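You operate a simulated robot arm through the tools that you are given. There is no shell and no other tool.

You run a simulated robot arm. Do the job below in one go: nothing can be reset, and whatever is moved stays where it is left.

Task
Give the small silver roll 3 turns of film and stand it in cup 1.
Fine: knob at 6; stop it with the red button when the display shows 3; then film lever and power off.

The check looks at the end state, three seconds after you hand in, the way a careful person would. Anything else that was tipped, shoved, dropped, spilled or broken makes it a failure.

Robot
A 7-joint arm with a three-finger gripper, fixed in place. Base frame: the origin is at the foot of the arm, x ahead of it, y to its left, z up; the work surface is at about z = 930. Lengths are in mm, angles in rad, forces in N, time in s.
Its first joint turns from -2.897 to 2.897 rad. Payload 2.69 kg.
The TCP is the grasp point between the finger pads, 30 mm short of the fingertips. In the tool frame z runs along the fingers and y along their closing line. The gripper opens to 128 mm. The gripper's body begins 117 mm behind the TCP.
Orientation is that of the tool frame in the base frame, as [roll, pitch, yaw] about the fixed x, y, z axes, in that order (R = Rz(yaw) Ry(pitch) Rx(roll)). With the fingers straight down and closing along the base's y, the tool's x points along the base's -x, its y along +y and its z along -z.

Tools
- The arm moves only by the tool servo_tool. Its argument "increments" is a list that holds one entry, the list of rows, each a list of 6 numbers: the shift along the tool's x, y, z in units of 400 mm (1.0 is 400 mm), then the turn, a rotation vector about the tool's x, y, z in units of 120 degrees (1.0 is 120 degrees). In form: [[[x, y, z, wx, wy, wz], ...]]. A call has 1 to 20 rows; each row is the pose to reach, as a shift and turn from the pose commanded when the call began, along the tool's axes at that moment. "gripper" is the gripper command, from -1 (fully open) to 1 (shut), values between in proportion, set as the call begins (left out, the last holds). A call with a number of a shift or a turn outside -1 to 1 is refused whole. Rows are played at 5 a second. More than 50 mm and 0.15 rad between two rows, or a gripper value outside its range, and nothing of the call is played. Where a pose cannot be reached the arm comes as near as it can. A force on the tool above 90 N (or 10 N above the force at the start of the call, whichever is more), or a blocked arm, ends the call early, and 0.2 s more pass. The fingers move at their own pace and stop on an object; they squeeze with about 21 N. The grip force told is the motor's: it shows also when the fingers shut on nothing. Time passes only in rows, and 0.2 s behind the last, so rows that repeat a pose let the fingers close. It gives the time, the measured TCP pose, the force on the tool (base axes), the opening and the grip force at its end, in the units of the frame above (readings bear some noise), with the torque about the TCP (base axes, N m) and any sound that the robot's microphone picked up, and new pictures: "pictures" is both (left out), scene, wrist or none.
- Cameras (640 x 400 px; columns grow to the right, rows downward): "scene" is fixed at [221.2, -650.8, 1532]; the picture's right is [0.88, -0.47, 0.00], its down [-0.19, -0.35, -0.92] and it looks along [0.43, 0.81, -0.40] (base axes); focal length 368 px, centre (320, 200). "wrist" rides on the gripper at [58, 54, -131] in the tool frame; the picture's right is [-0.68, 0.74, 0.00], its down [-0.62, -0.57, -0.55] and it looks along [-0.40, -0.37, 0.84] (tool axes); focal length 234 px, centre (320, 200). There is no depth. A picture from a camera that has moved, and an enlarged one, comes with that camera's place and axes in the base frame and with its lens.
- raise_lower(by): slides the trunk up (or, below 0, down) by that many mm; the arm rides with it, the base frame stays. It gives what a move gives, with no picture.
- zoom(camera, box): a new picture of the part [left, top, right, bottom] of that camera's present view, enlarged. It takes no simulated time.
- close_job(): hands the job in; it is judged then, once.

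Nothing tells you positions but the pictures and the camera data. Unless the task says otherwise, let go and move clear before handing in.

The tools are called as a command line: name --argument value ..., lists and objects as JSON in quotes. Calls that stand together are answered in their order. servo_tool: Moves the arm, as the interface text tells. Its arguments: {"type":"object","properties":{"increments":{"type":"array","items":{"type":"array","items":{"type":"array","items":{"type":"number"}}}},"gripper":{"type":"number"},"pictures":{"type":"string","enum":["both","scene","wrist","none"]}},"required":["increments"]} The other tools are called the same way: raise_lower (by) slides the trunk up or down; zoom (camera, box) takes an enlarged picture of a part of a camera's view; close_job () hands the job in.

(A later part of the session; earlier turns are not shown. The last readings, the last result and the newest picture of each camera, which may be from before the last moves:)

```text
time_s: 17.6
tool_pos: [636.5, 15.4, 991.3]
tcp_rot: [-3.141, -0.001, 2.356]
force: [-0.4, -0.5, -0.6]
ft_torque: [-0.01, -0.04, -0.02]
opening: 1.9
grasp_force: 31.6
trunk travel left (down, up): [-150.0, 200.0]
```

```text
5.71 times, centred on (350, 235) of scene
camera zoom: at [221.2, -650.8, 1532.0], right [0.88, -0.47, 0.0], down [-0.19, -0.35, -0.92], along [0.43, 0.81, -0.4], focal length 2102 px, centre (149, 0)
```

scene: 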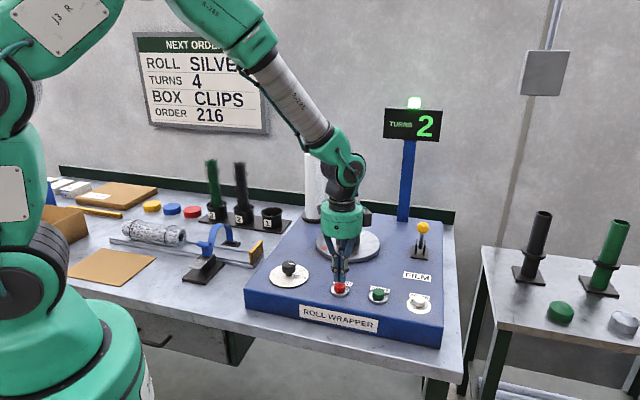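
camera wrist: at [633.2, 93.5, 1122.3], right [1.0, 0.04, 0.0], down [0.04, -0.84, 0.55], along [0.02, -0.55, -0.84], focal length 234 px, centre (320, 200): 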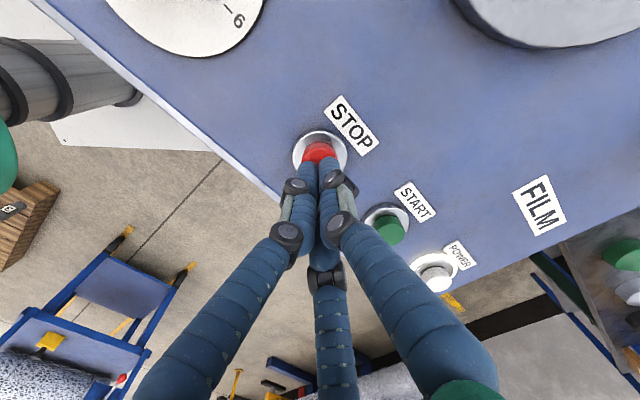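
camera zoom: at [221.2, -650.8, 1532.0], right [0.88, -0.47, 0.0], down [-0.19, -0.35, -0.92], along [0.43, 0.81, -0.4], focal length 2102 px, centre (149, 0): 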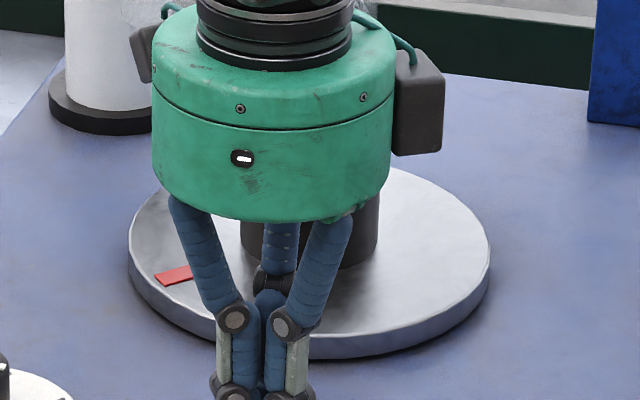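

Right on schedule: 2 at t=17.6, so the 3 should appear at about 19.42. I wait until 19.6, confirm the 3, then press STOP.

servo_tool --increments '[[[0, 0, 0, 0, 0, 0], [0, 0, 0, 0, 0, 0], [0, 0, 0, 0, 0, 0], [0, 0, 0, 0, 0, 0], [0, 0, 0, 0, 0, 0], [0, 0, 0, 0, 0, 0], [0, 0, 0, 0, 0, 0], [0, 0, 0.005, 0, 0, 0], [0, 0, 0.005, 0, 0, 0]]]' --pictures "scene"

```text
time_s: 19.6
tool_pos: [636.4, 16.4, 987.6]
tcp_rot: [-3.141, 0.0, 2.357]
force: [-0.4, 0.3, -0.5]
ft_torque: [-0.04, -0.03, -0.01]
opening: 2.0
grasp_force: 31.5
trunk travel left (down, up): [-150.0, 200.0]
```

scene: 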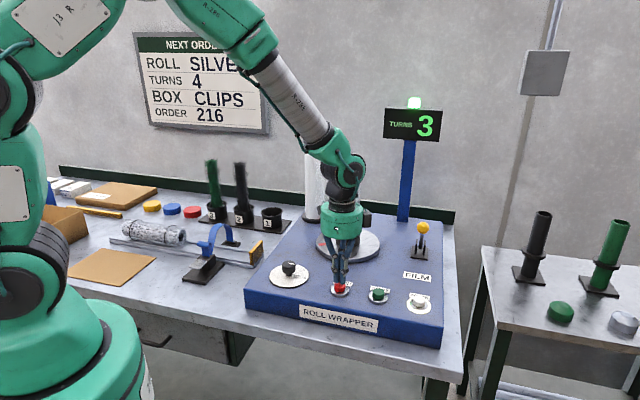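

The display shows 3, so I press STOP now.

servo_tool --increments '[[[0, 0, 0.022, 0, 0, 0], [0, 0, 0.034, 0, 0, 0], [0, 0, 0.034, 0, 0, 0], [0, 0, 0, 0, 0, 0]]]' --pictures "scene"

zoom --camera "scene" --box '[300, 200, 400, 270]'

```text
time_s: 20.6
tool_pos: [635.6, 15.9, 988.9]
tcp_rot: [-3.141, 0.0, 2.355]
force: [0.1, -0.3, 0.3]
ft_torque: [0.02, 0.02, -0.01]
opening: 1.8
grasp_force: 31.7
trunk travel left (down, up): [-150.0, 200.0]
heard: click
```

scene: 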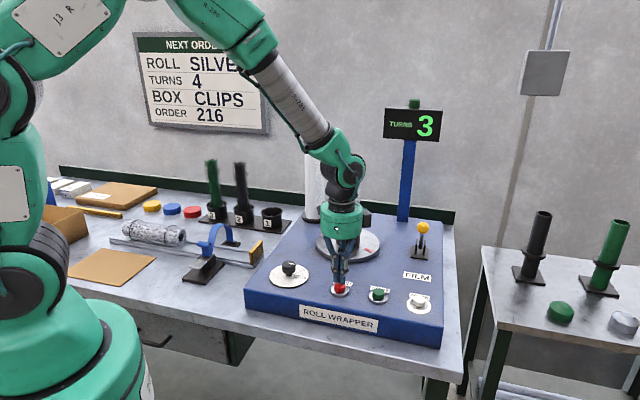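

```text
5.71 times, centred on (350, 235) of scene
camera zoom: at [221.2, -650.8, 1532.0], right [0.88, -0.47, 0.0], down [-0.19, -0.35, -0.92], along [0.43, 0.81, -0.4], focal length 2102 px, centre (149, 0)
```

zoom: 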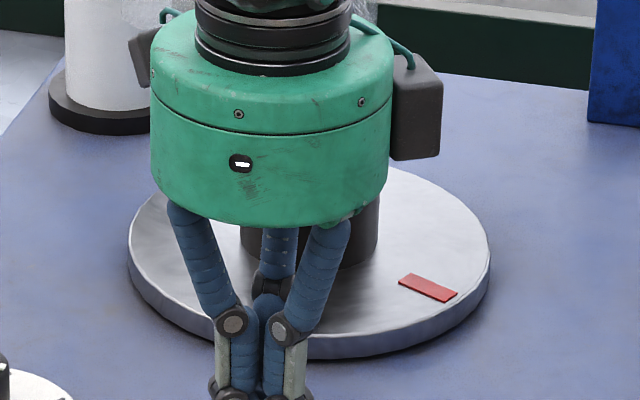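

STOP clicked, the beacon is off and the display holds at 3. Next is the film lever: I lift and go to a point in front of it for a close look.

servo_tool --increments '[[[0, 0, -0.1, 0, 0, 0], [0, 0, -0.2, 0, 0, 0], [-0.06, 0.04, -0.27, 0, 0, 0], [-0.14, 0.1, -0.303, 0, 0, 0], [-0.22, 0.155, -0.303, 0, 0, 0], [-0.3, 0.21, -0.303, 0, 0, 0], [-0.38, 0.265, -0.303, 0, 0, 0], [-0.44, 0.305, -0.303, 0, 0, 0], [-0.472, 0.327, -0.303, 0, 0, 0], [-0.472, 0.327, -0.303, 0, 0, 0]]]' --pictures "both"

zoom --camera "wrist" --box '[220, 0, 460, 150]'

zoom --camera "scene" --box '[300, 150, 460, 290]'

```text
time_s: 22.8
tool_pos: [861.9, -25.6, 1109.0]
tcp_rot: [-3.141, 0.0, 2.357]
force: [-0.4, 0.4, -0.1]
ft_torque: [0.0, 0.01, -0.03]
opening: 1.9
grasp_force: 31.1
trunk travel left (down, up): [-150.0, 200.0]
camera wrist: at [858.8, 53.2, 1240.8], right [1.0, 0.04, 0.0], down [0.04, -0.84, 0.55], along [0.02, -0.55, -0.84], focal length 234 px, centre (320, 200)
```

scene: 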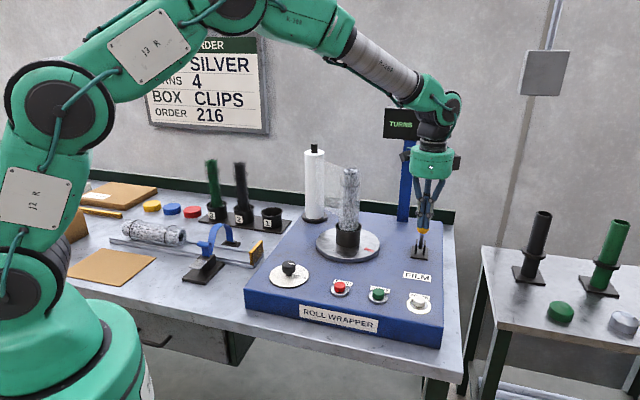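
wrist: 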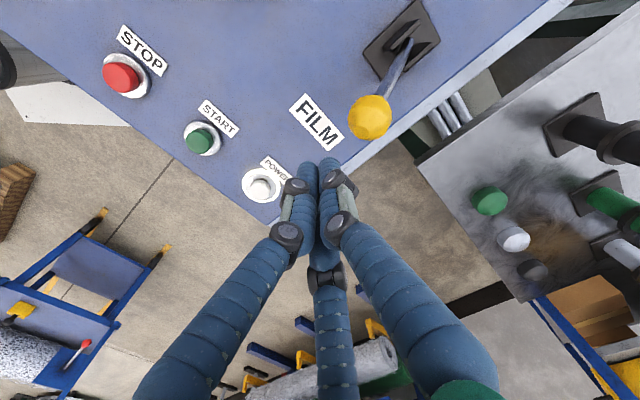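

```text
2.67 times, centred on (340, 75) of wrist
camera zoom: at [858.8, 53.2, 1240.8], right [1.0, 0.04, 0.0], down [0.04, -0.84, 0.55], along [0.02, -0.55, -0.84], focal length 624 px, centre (267, 533)
```

zoom: 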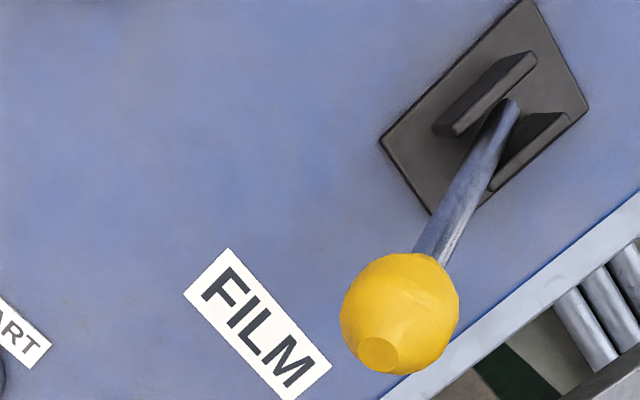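

```text
2.86 times, centred on (380, 220) of scene
camera zoom: at [221.2, -650.8, 1532.0], right [0.88, -0.47, 0.0], down [-0.19, -0.35, -0.92], along [0.43, 0.81, -0.4], focal length 1051 px, centre (149, 143)
```

zoom: 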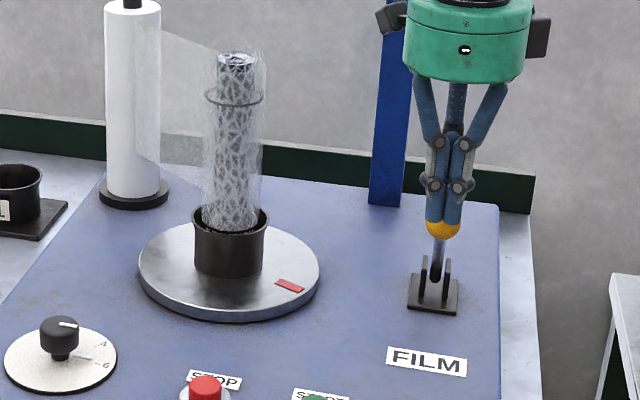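

The roll is wrapped and the turntable is still, with the film web still attached. The lever leans about 35° to the front, pivoting in the front–back plane, so it should be thrown to the back. I lower the closed fingers in front of the ball and push it back in stages.

servo_tool --increments '[[[0, 0, 0.08, 0, 0, 0], [0, 0, 0.155, 0, 0, 0], [0, 0, 0.155, 0, 0, 0]]]' --pictures "both"

zoom --camera "scene" --box '[380, 180, 460, 290]'

```text
time_s: 23.6
tool_pos: [861.6, -27.3, 1046.1]
tcp_rot: [-3.141, -0.001, 2.359]
force: [-0.3, -0.6, 0.1]
ft_torque: [0.0, 0.07, 0.0]
opening: 2.0
grasp_force: 31.3
trunk travel left (down, up): [-150.0, 200.0]
camera wrist: at [857.8, 52.4, 1178.0], right [1.0, 0.04, 0.0], down [0.04, -0.84, 0.55], along [0.02, -0.55, -0.84], focal length 234 px, centre (320, 200)
```

scene: 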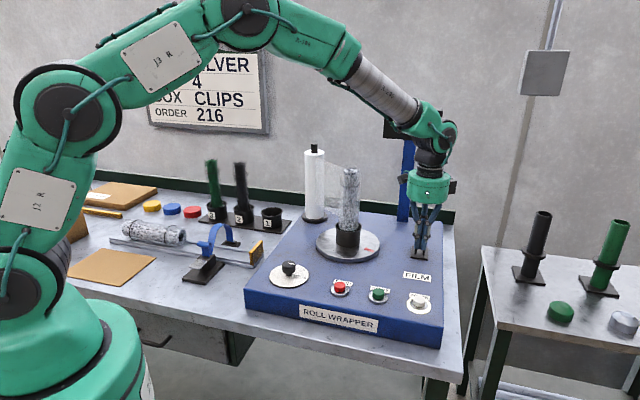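
wrist: 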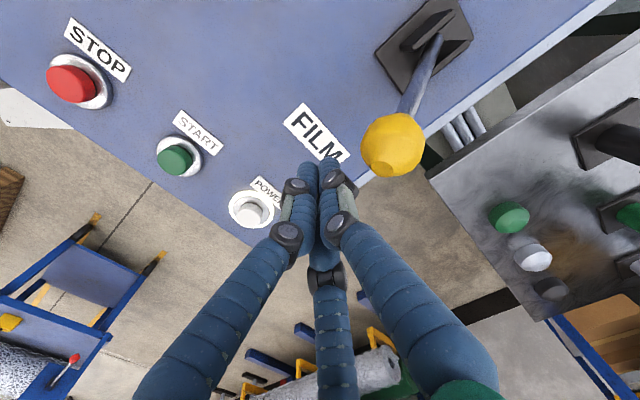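

```text
3.64 times, centred on (420, 235) of scene
camera zoom: at [221.2, -650.8, 1532.0], right [0.88, -0.47, 0.0], down [-0.19, -0.35, -0.92], along [0.43, 0.81, -0.4], focal length 1338 px, centre (-44, 73)
```

zoom: 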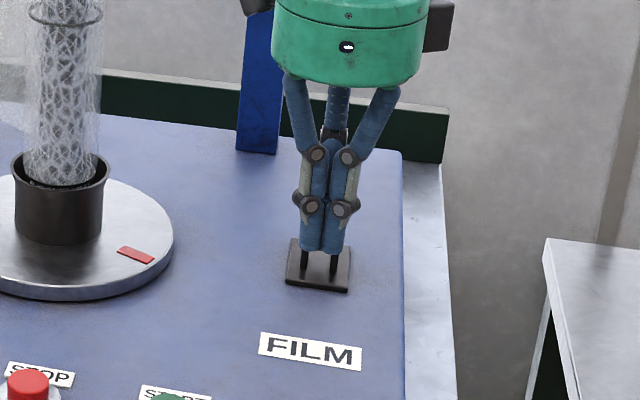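

The ball is dead ahead along tool +y. I start pushing it back.

servo_tool --increments '[[[0, 0.03, 0, 0, 0, 0], [0, 0.06, 0, 0, 0, 0], [0, 0.09, 0, 0, 0, 0], [0, 0.12, 0, 0, 0, 0], [0, 0.15, 0, 0, 0, 0]]]' --pictures "both"

zoom --camera "scene" --box '[380, 180, 460, 290]'

```text
time_s: 24.8
tool_pos: [903.8, 15.9, 1047.2]
tcp_rot: [3.142, 0.0, 2.357]
force: [-1.4, -1.2, -0.7]
ft_torque: [0.07, -0.04, 0.0]
opening: 1.9
grasp_force: 31.7
trunk travel left (down, up): [-150.0, 200.0]
camera wrist: at [900.0, 95.4, 1178.7], right [1.0, 0.04, 0.0], down [0.04, -0.84, 0.55], along [0.02, -0.55, -0.84], focal length 234 px, centre (320, 200)
```

scene: 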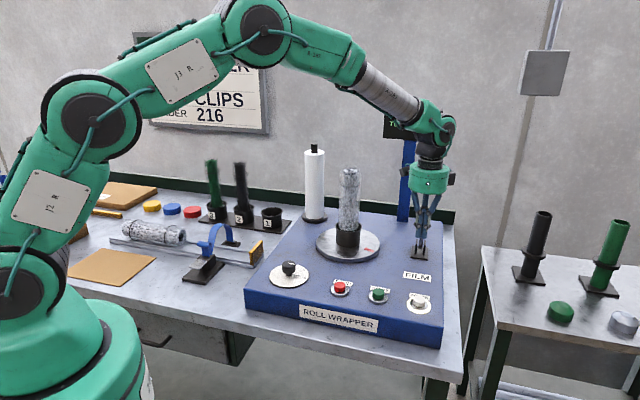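
wrist: 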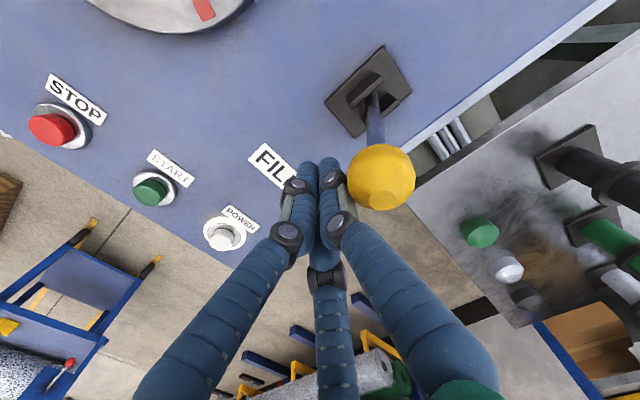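

```text
3.64 times, centred on (420, 235) of scene
camera zoom: at [221.2, -650.8, 1532.0], right [0.88, -0.47, 0.0], down [-0.19, -0.35, -0.92], along [0.43, 0.81, -0.4], focal length 1338 px, centre (-44, 73)
```

zoom: 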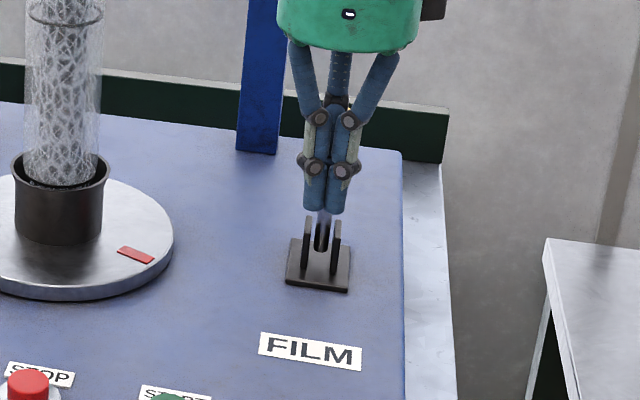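

The lever is moving with almost no force. I keep pushing.

servo_tool --increments '[[[0, 0.03, 0, 0, 0, 0], [0, 0.06, 0, 0, 0, 0], [0, 0.09, 0, 0, 0, 0], [0, 0.12, 0, 0, 0, 0], [0, 0.135, 0, 0, 0, 0]]]' --pictures "both"

zoom --camera "scene" --box '[380, 180, 460, 290]'

```text
time_s: 26.0
tool_pos: [941.0, 55.5, 1047.1]
tcp_rot: [3.141, -0.001, 2.356]
force: [-0.5, 0.6, -0.4]
ft_torque: [-0.02, 0.0, -0.01]
opening: 2.1
grasp_force: 31.2
trunk travel left (down, up): [-150.0, 200.0]
camera wrist: at [938.2, 134.0, 1178.9], right [1.0, 0.04, 0.0], down [0.04, -0.84, 0.55], along [0.02, -0.55, -0.84], focal length 234 px, centre (320, 200)
```

scene: 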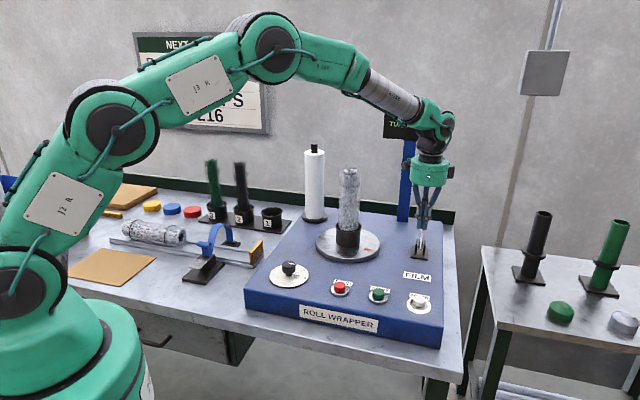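
wrist: 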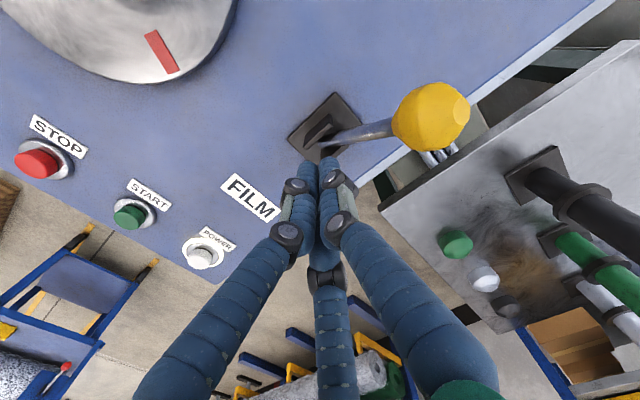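

```text
3.64 times, centred on (420, 235) of scene
camera zoom: at [221.2, -650.8, 1532.0], right [0.88, -0.47, 0.0], down [-0.19, -0.35, -0.92], along [0.43, 0.81, -0.4], focal length 1338 px, centre (-44, 73)
```

zoom: 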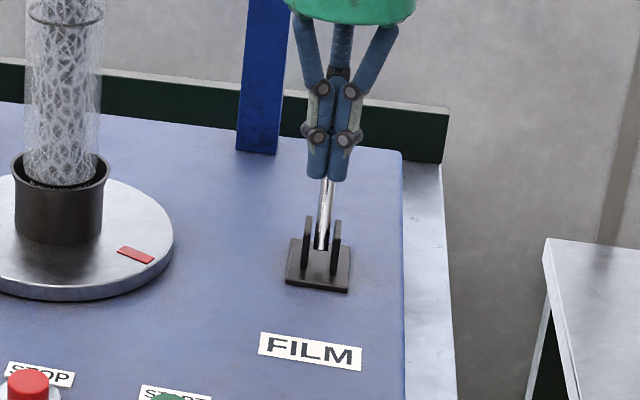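

The lever has flipped to the back (ball near (997, 107)). I check whether the film web has been released.

zoom --camera "scene" --box '[280, 130, 400, 270]'

zoom --camera "scene" --box '[290, 140, 390, 205]'

```text
2.86 times, centred on (340, 200) of scene
camera zoom: at [221.2, -650.8, 1532.0], right [0.88, -0.47, 0.0], down [-0.19, -0.35, -0.92], along [0.43, 0.81, -0.4], focal length 1051 px, centre (263, 200)
```

zoom: 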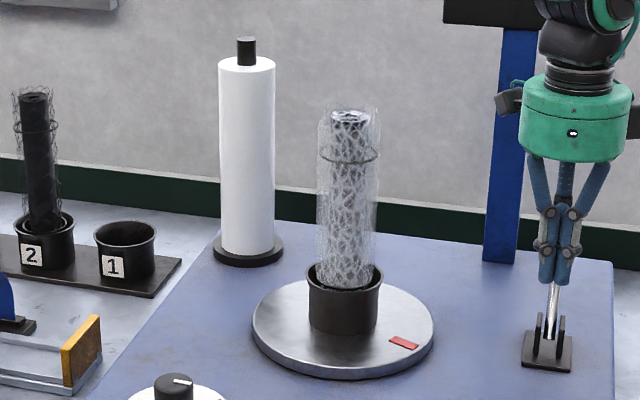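

```text
6.15 times, centred on (340, 172) of scene
camera zoom: at [221.2, -650.8, 1532.0], right [0.88, -0.47, 0.0], down [-0.19, -0.35, -0.92], along [0.43, 0.81, -0.4], focal length 2264 px, centre (197, 369)
```

zoom: 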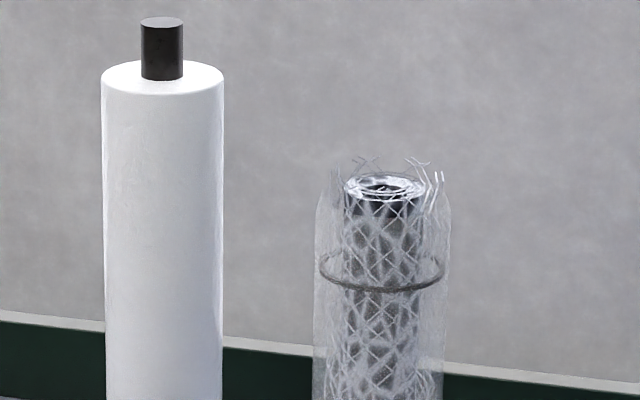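

The film web is cut and gone. Now I back off and press the white POWER button.

servo_tool --increments '[[[-0.003, -0.1, -0.01, 0, 0, 0], [-0.007, -0.2, -0.01, 0, 0, 0], [-0.011, -0.3, 0, 0, 0, 0], [-0.015, -0.4, 0.03, 0, 0, 0], [-0.018, -0.5, 0.06, 0, 0, 0], [-0.021, -0.58, 0.09, 0, 0, 0], [-0.022, -0.607, 0.11, 0, 0, 0], [-0.022, -0.607, 0.11, 0, 0, 0]]]' --pictures "both"

zoom --camera "wrist" --box '[240, 60, 400, 200]'

zoom --camera "scene" --box '[380, 200, 460, 330]'

```text
time_s: 27.8
tool_pos: [777.2, -122.7, 1003.0]
tcp_rot: [-3.139, 0.001, 2.357]
force: [0.9, 0.3, 0.3]
ft_torque: [0.03, 0.01, -0.02]
opening: 2.2
grasp_force: 31.2
trunk travel left (down, up): [-150.0, 200.0]
camera wrist: at [775.1, -43.3, 1135.3], right [1.0, 0.04, 0.0], down [0.04, -0.84, 0.55], along [0.02, -0.55, -0.84], focal length 234 px, centre (320, 200)
```

scene: 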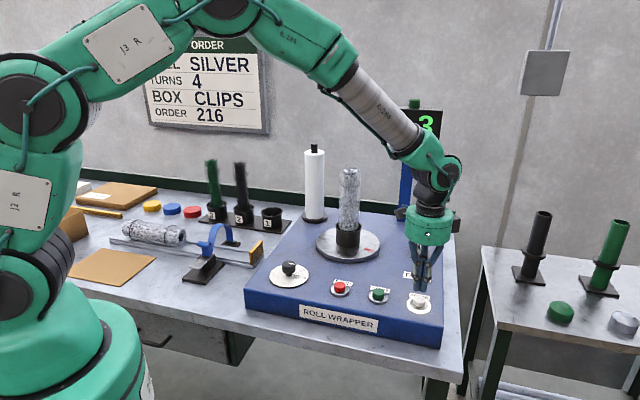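
wrist: 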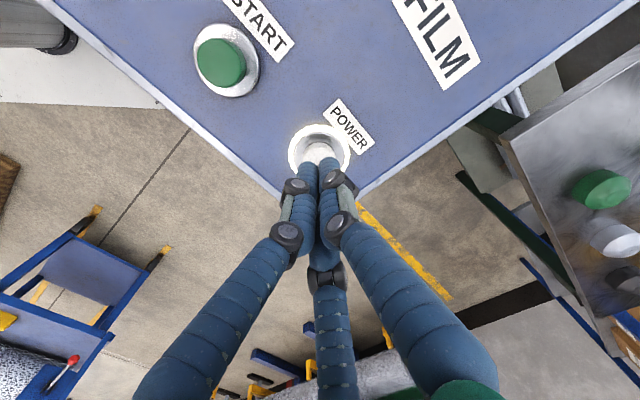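

```text
2.86 times, centred on (320, 130) of wrist
camera zoom: at [775.1, -43.3, 1135.3], right [1.0, 0.04, 0.0], down [0.04, -0.84, 0.55], along [0.02, -0.55, -0.84], focal length 669 px, centre (320, 400)
```

zoom: 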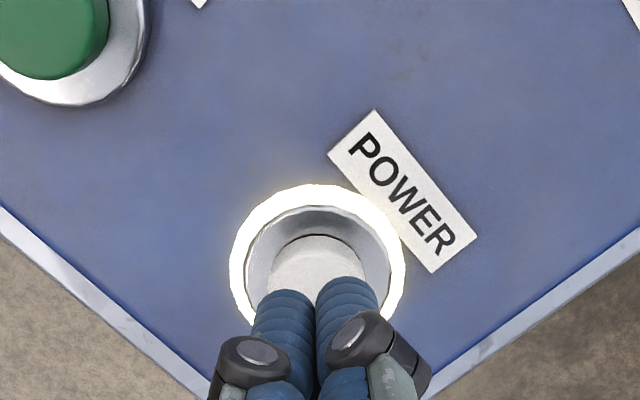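

```text
3.08 times, centred on (420, 265) of scene
camera zoom: at [221.2, -650.8, 1532.0], right [0.88, -0.47, 0.0], down [-0.19, -0.35, -0.92], along [0.43, 0.81, -0.4], focal length 1132 px, centre (12, 0)
```

zoom: 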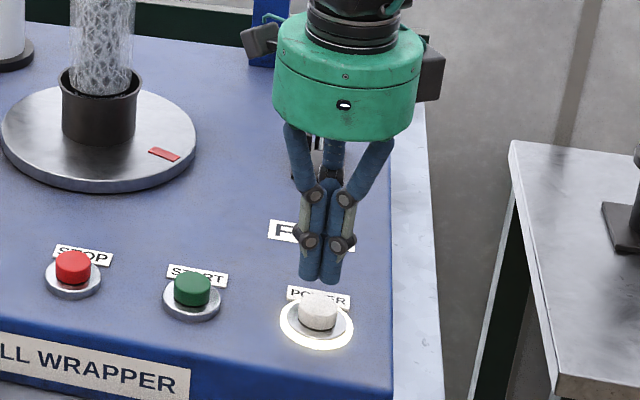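

The fingers are right over the power cap. I press it and rise.

servo_tool --increments '[[[0, 0, 0.045, 0, 0, 0], [0, 0, 0.06, 0, 0, 0], [0, 0, 0.07, 0, 0, 0], [0, 0, 0.07, 0, 0, 0], [0, 0, 0.03, 0, 0, 0], [0, 0, -0.05, 0, 0, 0], [0, 0, -0.12, 0, 0, 0]]]' --pictures "both"

zoom --camera "scene" --box '[380, 80, 460, 330]'

```text
time_s: 29.4
tool_pos: [776.1, -123.6, 1050.0]
tcp_rot: [-3.141, 0.0, 2.356]
force: [0.5, 0.2, 0.1]
ft_torque: [0.03, 0.02, 0.05]
opening: 1.9
grasp_force: 31.4
trunk travel left (down, up): [-150.0, 200.0]
heard: click
camera wrist: at [773.2, -44.1, 1181.3], right [1.0, 0.04, 0.0], down [0.04, -0.84, 0.55], along [0.02, -0.55, -0.84], focal length 234 px, centre (320, 200)
```

scene: 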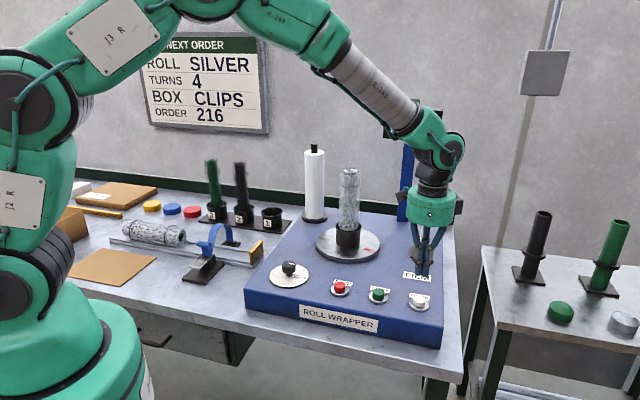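
wrist: 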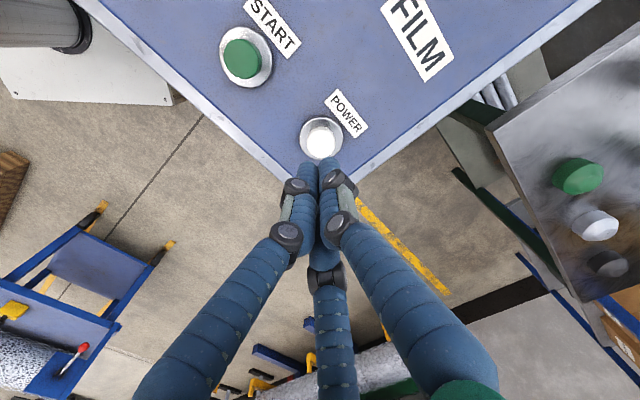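

```text
1.60 times, centred on (420, 205) of scene
camera zoom: at [221.2, -650.8, 1532.0], right [0.88, -0.47, 0.0], down [-0.19, -0.35, -0.92], along [0.43, 0.81, -0.4], focal length 589 px, centre (160, 192)
```

zoom: 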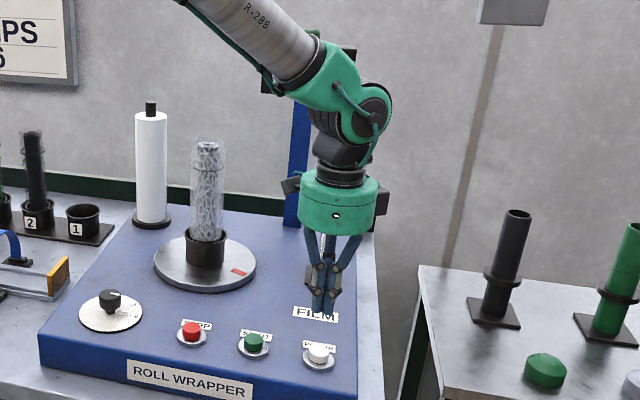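

POWER clicked and its ring is dark, so the machine is off. Before gripping the roll I rise well above everything and turn the tool, so that at cup 1 no finger points at the roll in cup 2. On the way I look at the roll from above.

servo_tool --increments '[[[0, 0, -0.1, 0, 0, -0.04], [0, 0, -0.2, 0, 0, -0.08], [0, 0, -0.3, 0, 0, -0.12], [0, 0, -0.4, 0, 0, -0.16], [0, 0, -0.5, 0, 0, -0.2], [0, 0, -0.6, 0, 0, -0.24], [0.076, 0.056, -0.64, 0, 0, -0.29], [0.152, 0.112, -0.65, 0, 0, -0.34], [0.229, 0.168, -0.65, 0, 0, -0.39], [0.305, 0.224, -0.65, 0, 0, -0.44], [0.382, 0.28, -0.65, 0, 0, -0.49], [0.458, 0.336, -0.65, 0, 0, -0.54], [0.535, 0.393, -0.65, 0, 0, -0.59], [0.6117, 0.449, -0.65, 0, 0, -0.625], [0.6117, 0.449, -0.65, 0, 0, -0.625]]]' --gripper -1 --pictures "both"

```text
time_s: 32.6
tool_pos: [729.6, 176.2, 1310.1]
tcp_rot: [-3.141, 0.0, -2.616]
force: [-0.1, 1.1, -0.3]
ft_torque: [-0.08, -0.04, -0.02]
opening: 128.0
grasp_force: 0.0
trunk travel left (down, up): [-150.0, 200.0]
camera wrist: at [653.3, 194.4, 1441.7], right [0.22, 0.98, 0.0], down [0.82, -0.18, 0.55], along [0.54, -0.12, -0.84], focal length 234 px, centre (320, 200)
```

scene: 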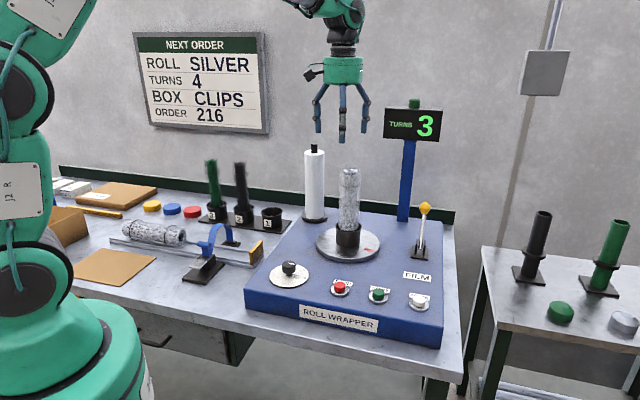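
wrist: 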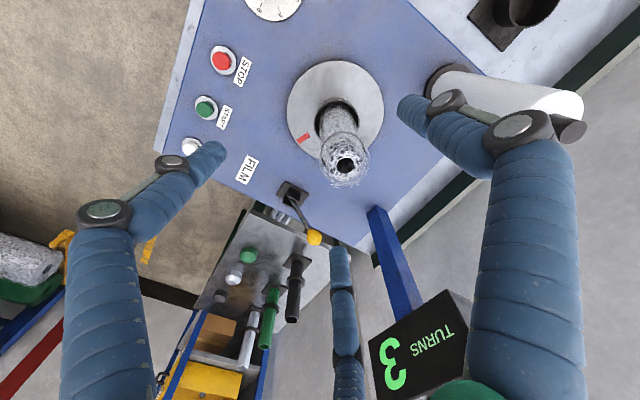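

The display still shows 3, so I want to be sure the power is really off. I zoom in on the power ring and the roll.

zoom --camera "scene" --box '[390, 270, 450, 320]'

zoom --camera "scene" --box '[370, 80, 460, 230]'

zoom --camera "wrist" --box '[270, 50, 400, 200]'

zoom --camera "wrist" --box '[160, 30, 280, 180]'

```text
8.00 times, centred on (420, 295) of scene
camera zoom: at [221.2, -650.8, 1532.0], right [0.88, -0.47, 0.0], down [-0.19, -0.35, -0.92], along [0.43, 0.81, -0.4], focal length 2943 px, centre (-480, -560)
```

zoom: 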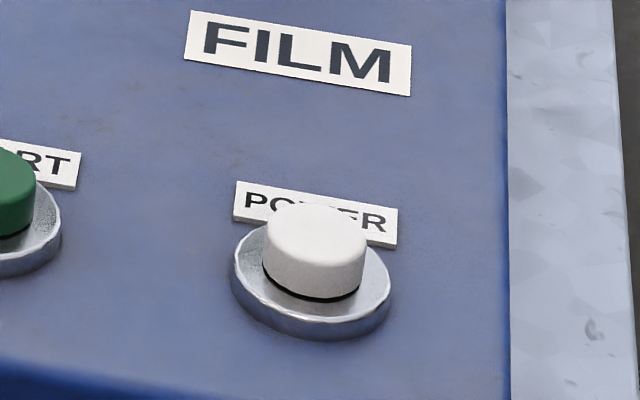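

```text
2.67 times, centred on (415, 155) of scene
camera zoom: at [221.2, -650.8, 1532.0], right [0.88, -0.47, 0.0], down [-0.19, -0.35, -0.92], along [0.43, 0.81, -0.4], focal length 981 px, centre (67, 320)
```

zoom: 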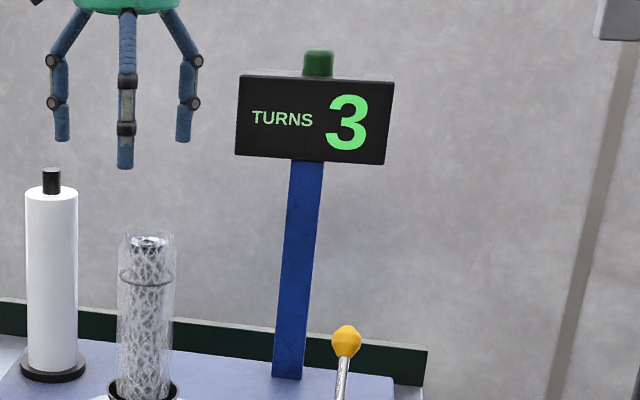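

```text
2.67 times, centred on (335, 125) of wrist
camera zoom: at [653.3, 194.4, 1441.7], right [0.22, 0.98, 0.0], down [0.82, -0.18, 0.55], along [0.54, -0.12, -0.84], focal length 624 px, centre (280, 400)
```

zoom: 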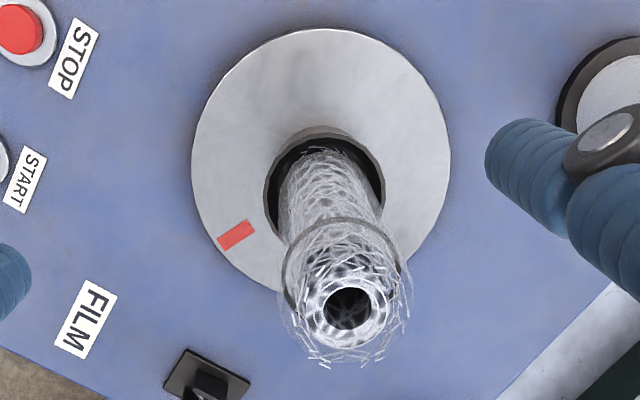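

```text
2.67 times, centred on (220, 105) of wrist
camera zoom: at [653.3, 194.4, 1441.7], right [0.22, 0.98, 0.0], down [0.82, -0.18, 0.55], along [0.54, -0.12, -0.84], focal length 624 px, centre (587, 453)
```

zoom: 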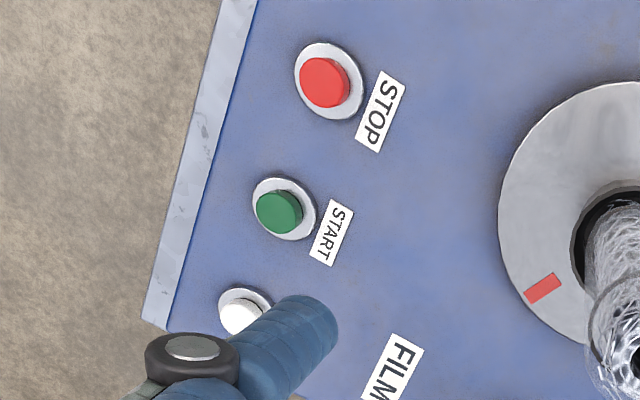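

The power ring is dark, so the power is off and the display only holds its count. The roll axis comes out at (773, 198), top z≈1187, holder rim z≈1004. Now, with empty fingers, I survey cup 1 from above with the final tool orientation.

servo_tool --increments '[[[-0.03, 0.09, 0, 0, 0, -0.06], [-0.06, 0.18, 0, 0, 0, -0.12], [-0.09, 0.27, 0, 0, 0, -0.18], [-0.12, 0.36, 0, 0, 0, -0.24], [-0.15, 0.45, 0, 0, 0, -0.3], [-0.18, 0.54, 0, 0, 0, -0.36], [-0.21, 0.63, 0, 0, 0, -0.42], [-0.24, 0.72, 0, 0, 0, -0.48], [-0.27, 0.81, 0, 0, 0, -0.54], [-0.3, 0.89, 0.03, 0, 0, -0.6], [-0.3045, 0.904, 0.1, 0, 0, -0.625], [-0.3045, 0.904, 0.18, 0, 0, -0.625], [-0.3045, 0.904, 0.2, 0, 0, -0.625]]]' --pictures "both"

zoom --camera "wrist" --box '[220, 40, 420, 200]'

zoom --camera "scene" --box '[190, 140, 310, 240]'

```text
time_s: 35.4
tool_pos: [655.0, 551.0, 1230.5]
tcp_rot: [-3.141, 0.0, -1.307]
force: [0.1, 0.2, 0.1]
ft_torque: [-0.01, 0.02, 0.01]
opening: 127.8
grasp_force: 0.1
trunk travel left (down, up): [-150.0, 200.0]
camera wrist: at [618.1, 480.3, 1362.7], right [-0.89, 0.46, 0.0], down [0.39, 0.74, 0.55], along [0.25, 0.49, -0.84], focal length 234 px, centre (320, 200)
```

scene: 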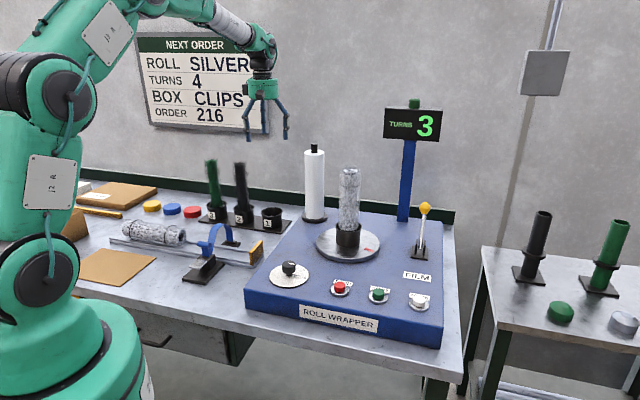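
wrist: 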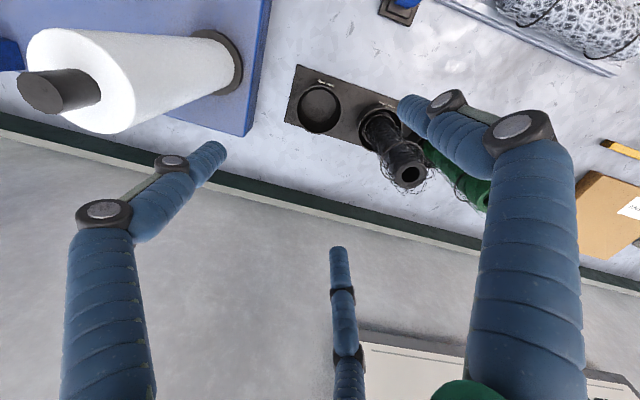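

```text
2.50 times, centred on (320, 120) of wrist
camera zoom: at [618.1, 480.3, 1362.7], right [-0.89, 0.46, 0.0], down [0.39, 0.74, 0.55], along [0.25, 0.49, -0.84], focal length 585 px, centre (320, 400)
```

zoom: 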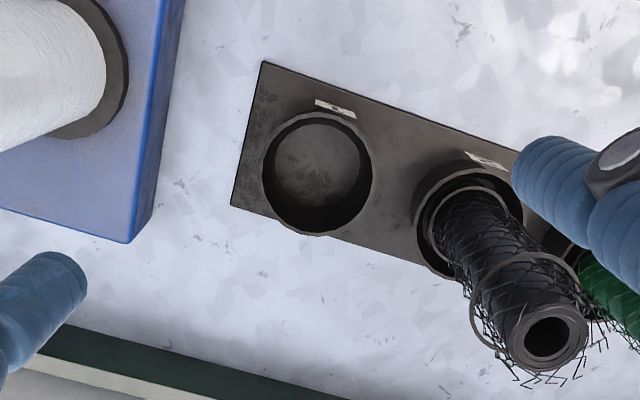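

```text
4.00 times, centred on (250, 190) of scene
camera zoom: at [221.2, -650.8, 1532.0], right [0.88, -0.47, 0.0], down [-0.19, -0.35, -0.92], along [0.43, 0.81, -0.4], focal length 1472 px, centre (600, 240)
```

zoom: 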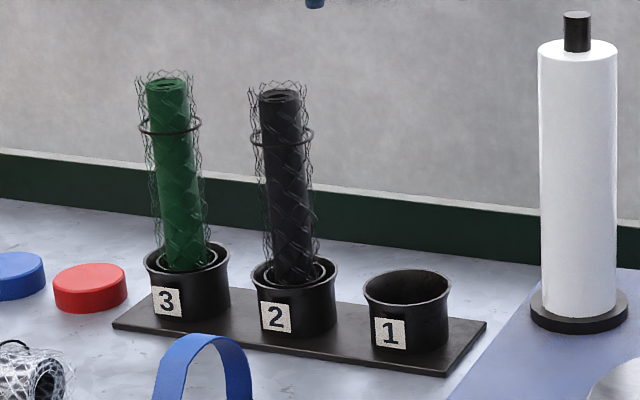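

Cup 1 triangulates to about (660, 561.5), rim z≈926, floor ≈882, and roll 2's top is about 1114. I go down a little directly over the cup to refine its centre before fetching the roll.

servo_tool --increments '[[[-0.011, -0.01, 0.075, 0, 0, 0], [-0.022, -0.019, 0.15, 0, 0, 0], [-0.022, -0.019, 0.15, 0, 0, 0], [-0.022, -0.019, 0.15, 0, 0, 0]]]' --pictures "both"

zoom --camera "wrist" --box '[260, 50, 400, 160]'

```text
time_s: 36.4
tool_pos: [658.5, 561.4, 1172.0]
tcp_rot: [3.141, -0.001, -1.308]
force: [0.8, 0.5, 0.1]
ft_torque: [0.02, -0.02, -0.02]
opening: 128.3
grasp_force: 0.0
trunk travel left (down, up): [-150.0, 200.0]
camera wrist: at [621.8, 491.3, 1303.6], right [-0.89, 0.46, 0.0], down [0.39, 0.74, 0.55], along [0.25, 0.49, -0.84], focal length 234 px, centre (320, 200)
```

scene: 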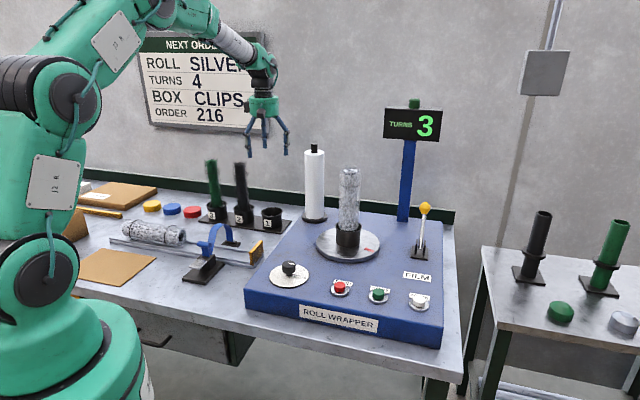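
wrist: 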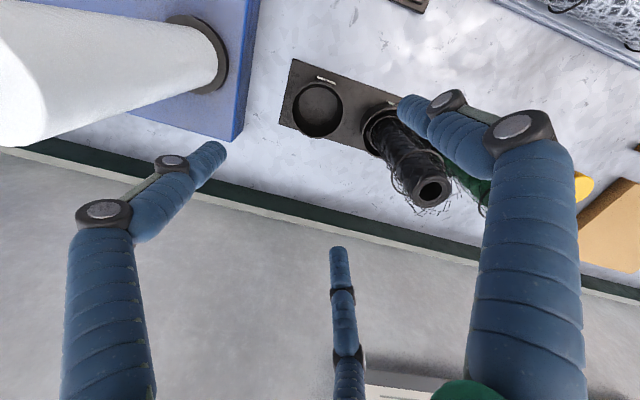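

```text
3.64 times, centred on (330, 105) of wrist
camera zoom: at [621.8, 491.3, 1303.6], right [-0.89, 0.46, 0.0], down [0.39, 0.74, 0.55], along [0.25, 0.49, -0.84], focal length 852 px, centre (284, 546)
```

zoom: 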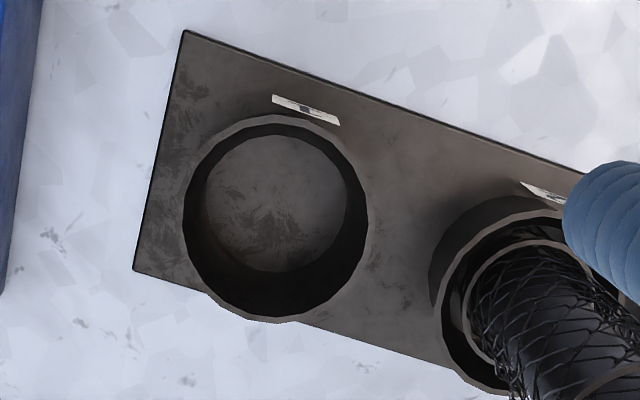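

The refined cup 1 centre is about 4 mm in +x from the present tool axis, at roughly (662.5, 562). Now I rise and go over the wrapped roll at (773, 198).

servo_tool --increments '[[[0, 0, -0.1, 0, 0, 0], [0, 0, -0.2, 0, 0, 0], [0, 0, -0.3, 0, 0, 0], [0.06, -0.003, -0.345, 0, 0, 0.02], [0.16, -0.007, -0.345, 0, 0, 0.05], [0.26, -0.011, -0.345, 0, 0, 0.08], [0.36, -0.015, -0.345, 0, 0, 0.11], [0.46, -0.019, -0.345, 0, 0, 0.14], [0.56, -0.024, -0.345, 0, 0, 0.17], [0.66, -0.028, -0.345, 0, 0, 0.2], [0.76, -0.032, -0.345, 0, 0, 0.225], [0.86, -0.036, -0.345, 0, 0, 0.25], [0.952, -0.04, -0.345, 0, 0, 0.25], [0.952, -0.04, -0.345, 0, 0, 0.25]]]' --pictures "both"

zoom --camera "wrist" --box '[240, 60, 400, 220]'

```text
time_s: 39.4
tool_pos: [773.0, 197.4, 1311.6]
tcp_rot: [-3.141, 0.002, -1.833]
force: [0.4, -1.2, 1.2]
ft_torque: [0.07, 0.05, -0.02]
opening: 128.0
grasp_force: 0.0
trunk travel left (down, up): [-150.0, 200.0]
camera wrist: at [706.4, 154.2, 1443.6], right [-0.54, 0.84, 0.0], down [0.71, 0.45, 0.55], along [0.46, 0.29, -0.84], focal length 234 px, centre (320, 200)
```

scene: 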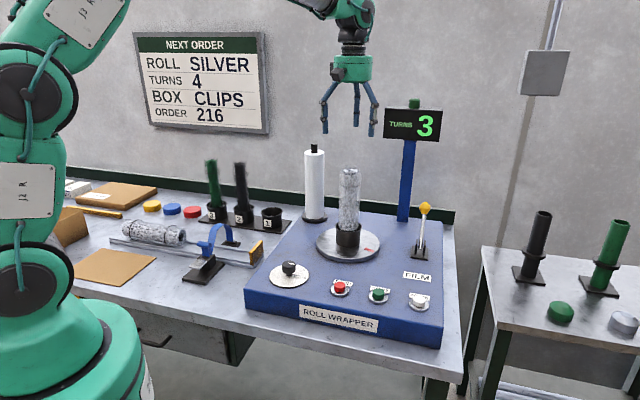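
wrist: 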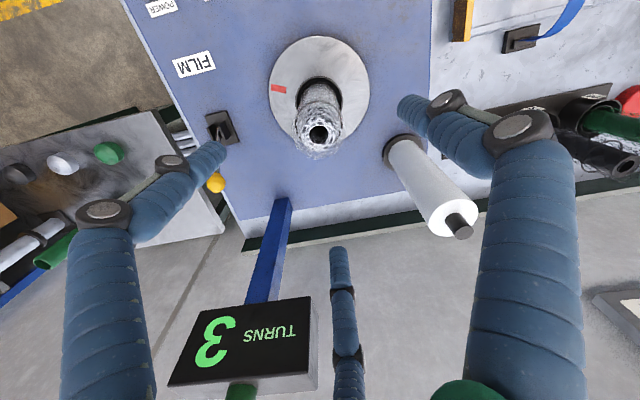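

```text
2.50 times, centred on (320, 140) of wrist
camera zoom: at [706.4, 154.2, 1443.6], right [-0.54, 0.84, 0.0], down [0.71, 0.45, 0.55], along [0.46, 0.29, -0.84], focal length 585 px, centre (320, 350)
```

zoom: 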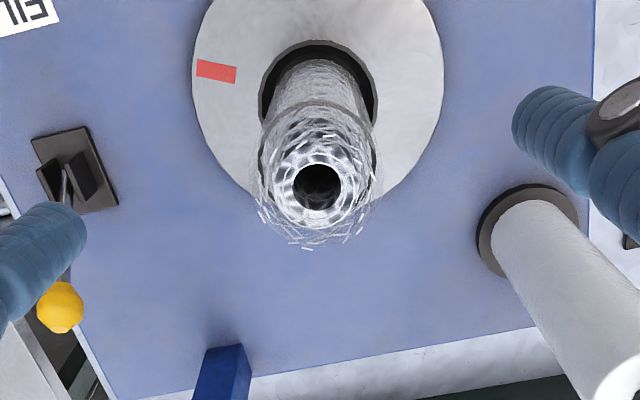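

The tool axis is within about 1.5 mm of the roll's axis. I descend with open fingers to z≈1100, where the palm clears the roll top and the tips stay above the holder rim.

servo_tool --increments '[[[0.001, 0, 0.09, 0, 0, 0], [0.002, 0, 0.18, 0, 0, 0], [0.002, 0, 0.27, 0, 0, 0], [0.002, 0, 0.36, 0, 0, 0], [0.002, 0, 0.44, 0, 0, 0], [0.002, 0, 0.5, 0, 0, 0], [0.002, 0, 0.525, 0, 0, 0], [0.002, 0, 0.525, 0, 0, 0]]]' --pictures "both"

zoom --camera "scene" --box '[290, 120, 410, 270]'

```text
time_s: 41.2
tool_pos: [774.4, 196.6, 1098.1]
tcp_rot: [-3.141, 0.001, -1.833]
force: [-0.2, 0.2, -0.3]
ft_torque: [-0.01, 0.0, 0.01]
opening: 127.9
grasp_force: 0.0
trunk travel left (down, up): [-150.0, 200.0]
camera wrist: at [707.6, 154.3, 1231.0], right [-0.54, 0.84, 0.0], down [0.71, 0.45, 0.55], along [0.46, 0.29, -0.84], focal length 234 px, centre (320, 200)
```

scene: 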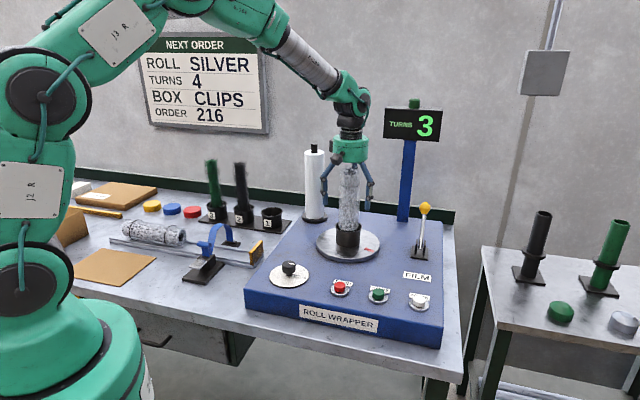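
wrist: 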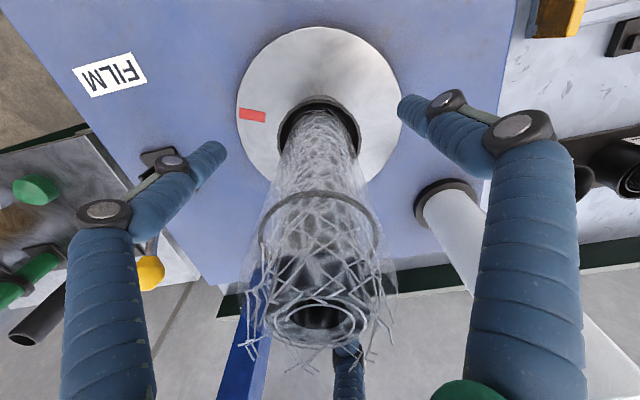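

```text
2.67 times, centred on (350, 195) of scene
camera zoom: at [221.2, -650.8, 1532.0], right [0.88, -0.47, 0.0], down [-0.19, -0.35, -0.92], along [0.43, 0.81, -0.4], focal length 981 px, centre (240, 213)
```

zoom: 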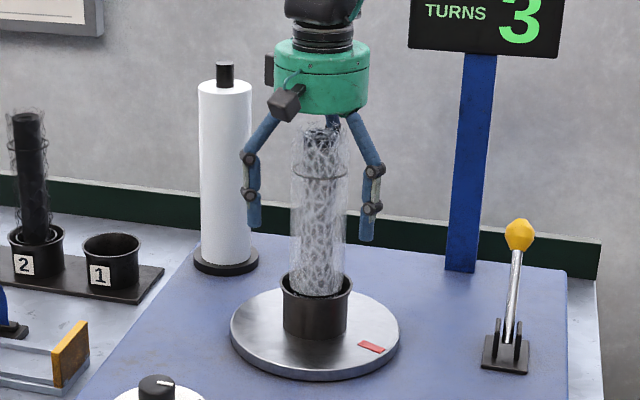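

The fingers straddle the roll well, with the palm clear of its top. I close on it.

servo_tool --increments '[[[0, 0, 0, 0, 0, 0], [0, 0, 0, 0, 0, 0], [0, 0, 0, 0, 0, 0], [0, 0, 0, 0, 0, 0]]]' --gripper 1 --pictures "both"

zoom --camera "scene" --box '[290, 120, 410, 270]'

```text
time_s: 42.2
tool_pos: [775.1, 196.2, 1100.0]
tcp_rot: [-3.141, 0.0, -1.832]
force: [1.2, -0.3, 0.3]
ft_torque: [-0.14, -0.13, 0.02]
opening: 54.5
grasp_force: 20.7
trunk travel left (down, up): [-150.0, 200.0]
camera wrist: at [707.6, 154.2, 1231.4], right [-0.54, 0.84, 0.0], down [0.71, 0.45, 0.55], along [0.46, 0.29, -0.84], focal length 234 px, centre (320, 200)
```

scene: 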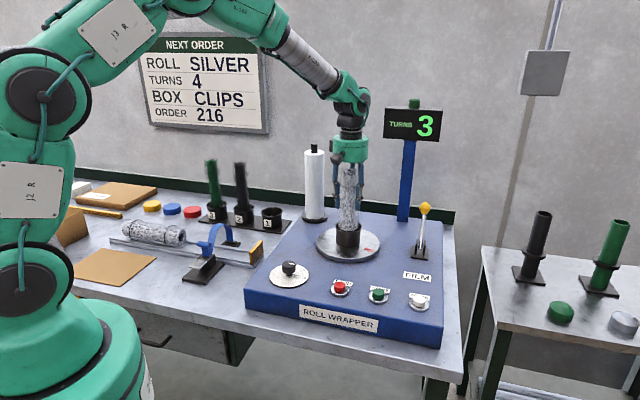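
wrist: 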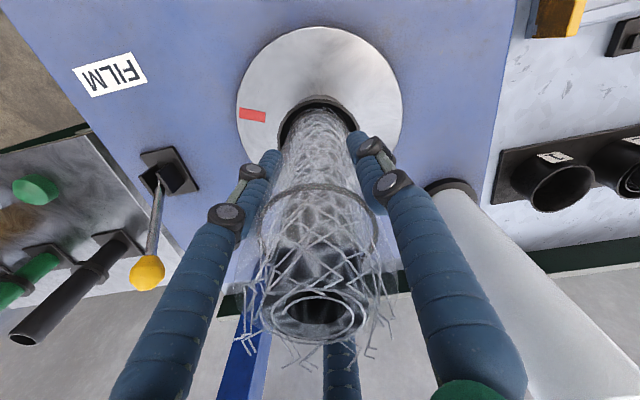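

```text
2.67 times, centred on (350, 195) of scene
camera zoom: at [221.2, -650.8, 1532.0], right [0.88, -0.47, 0.0], down [-0.19, -0.35, -0.92], along [0.43, 0.81, -0.4], focal length 981 px, centre (240, 213)
```

zoom: 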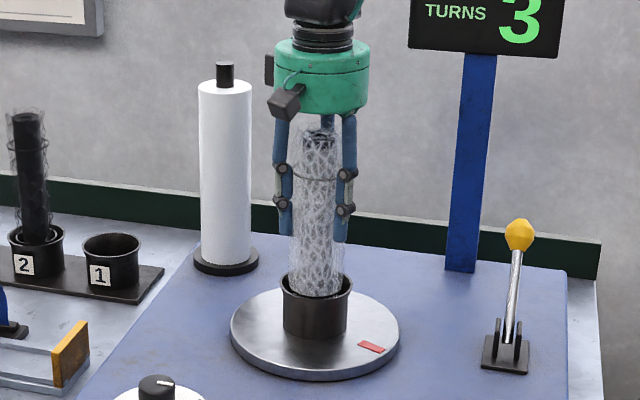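

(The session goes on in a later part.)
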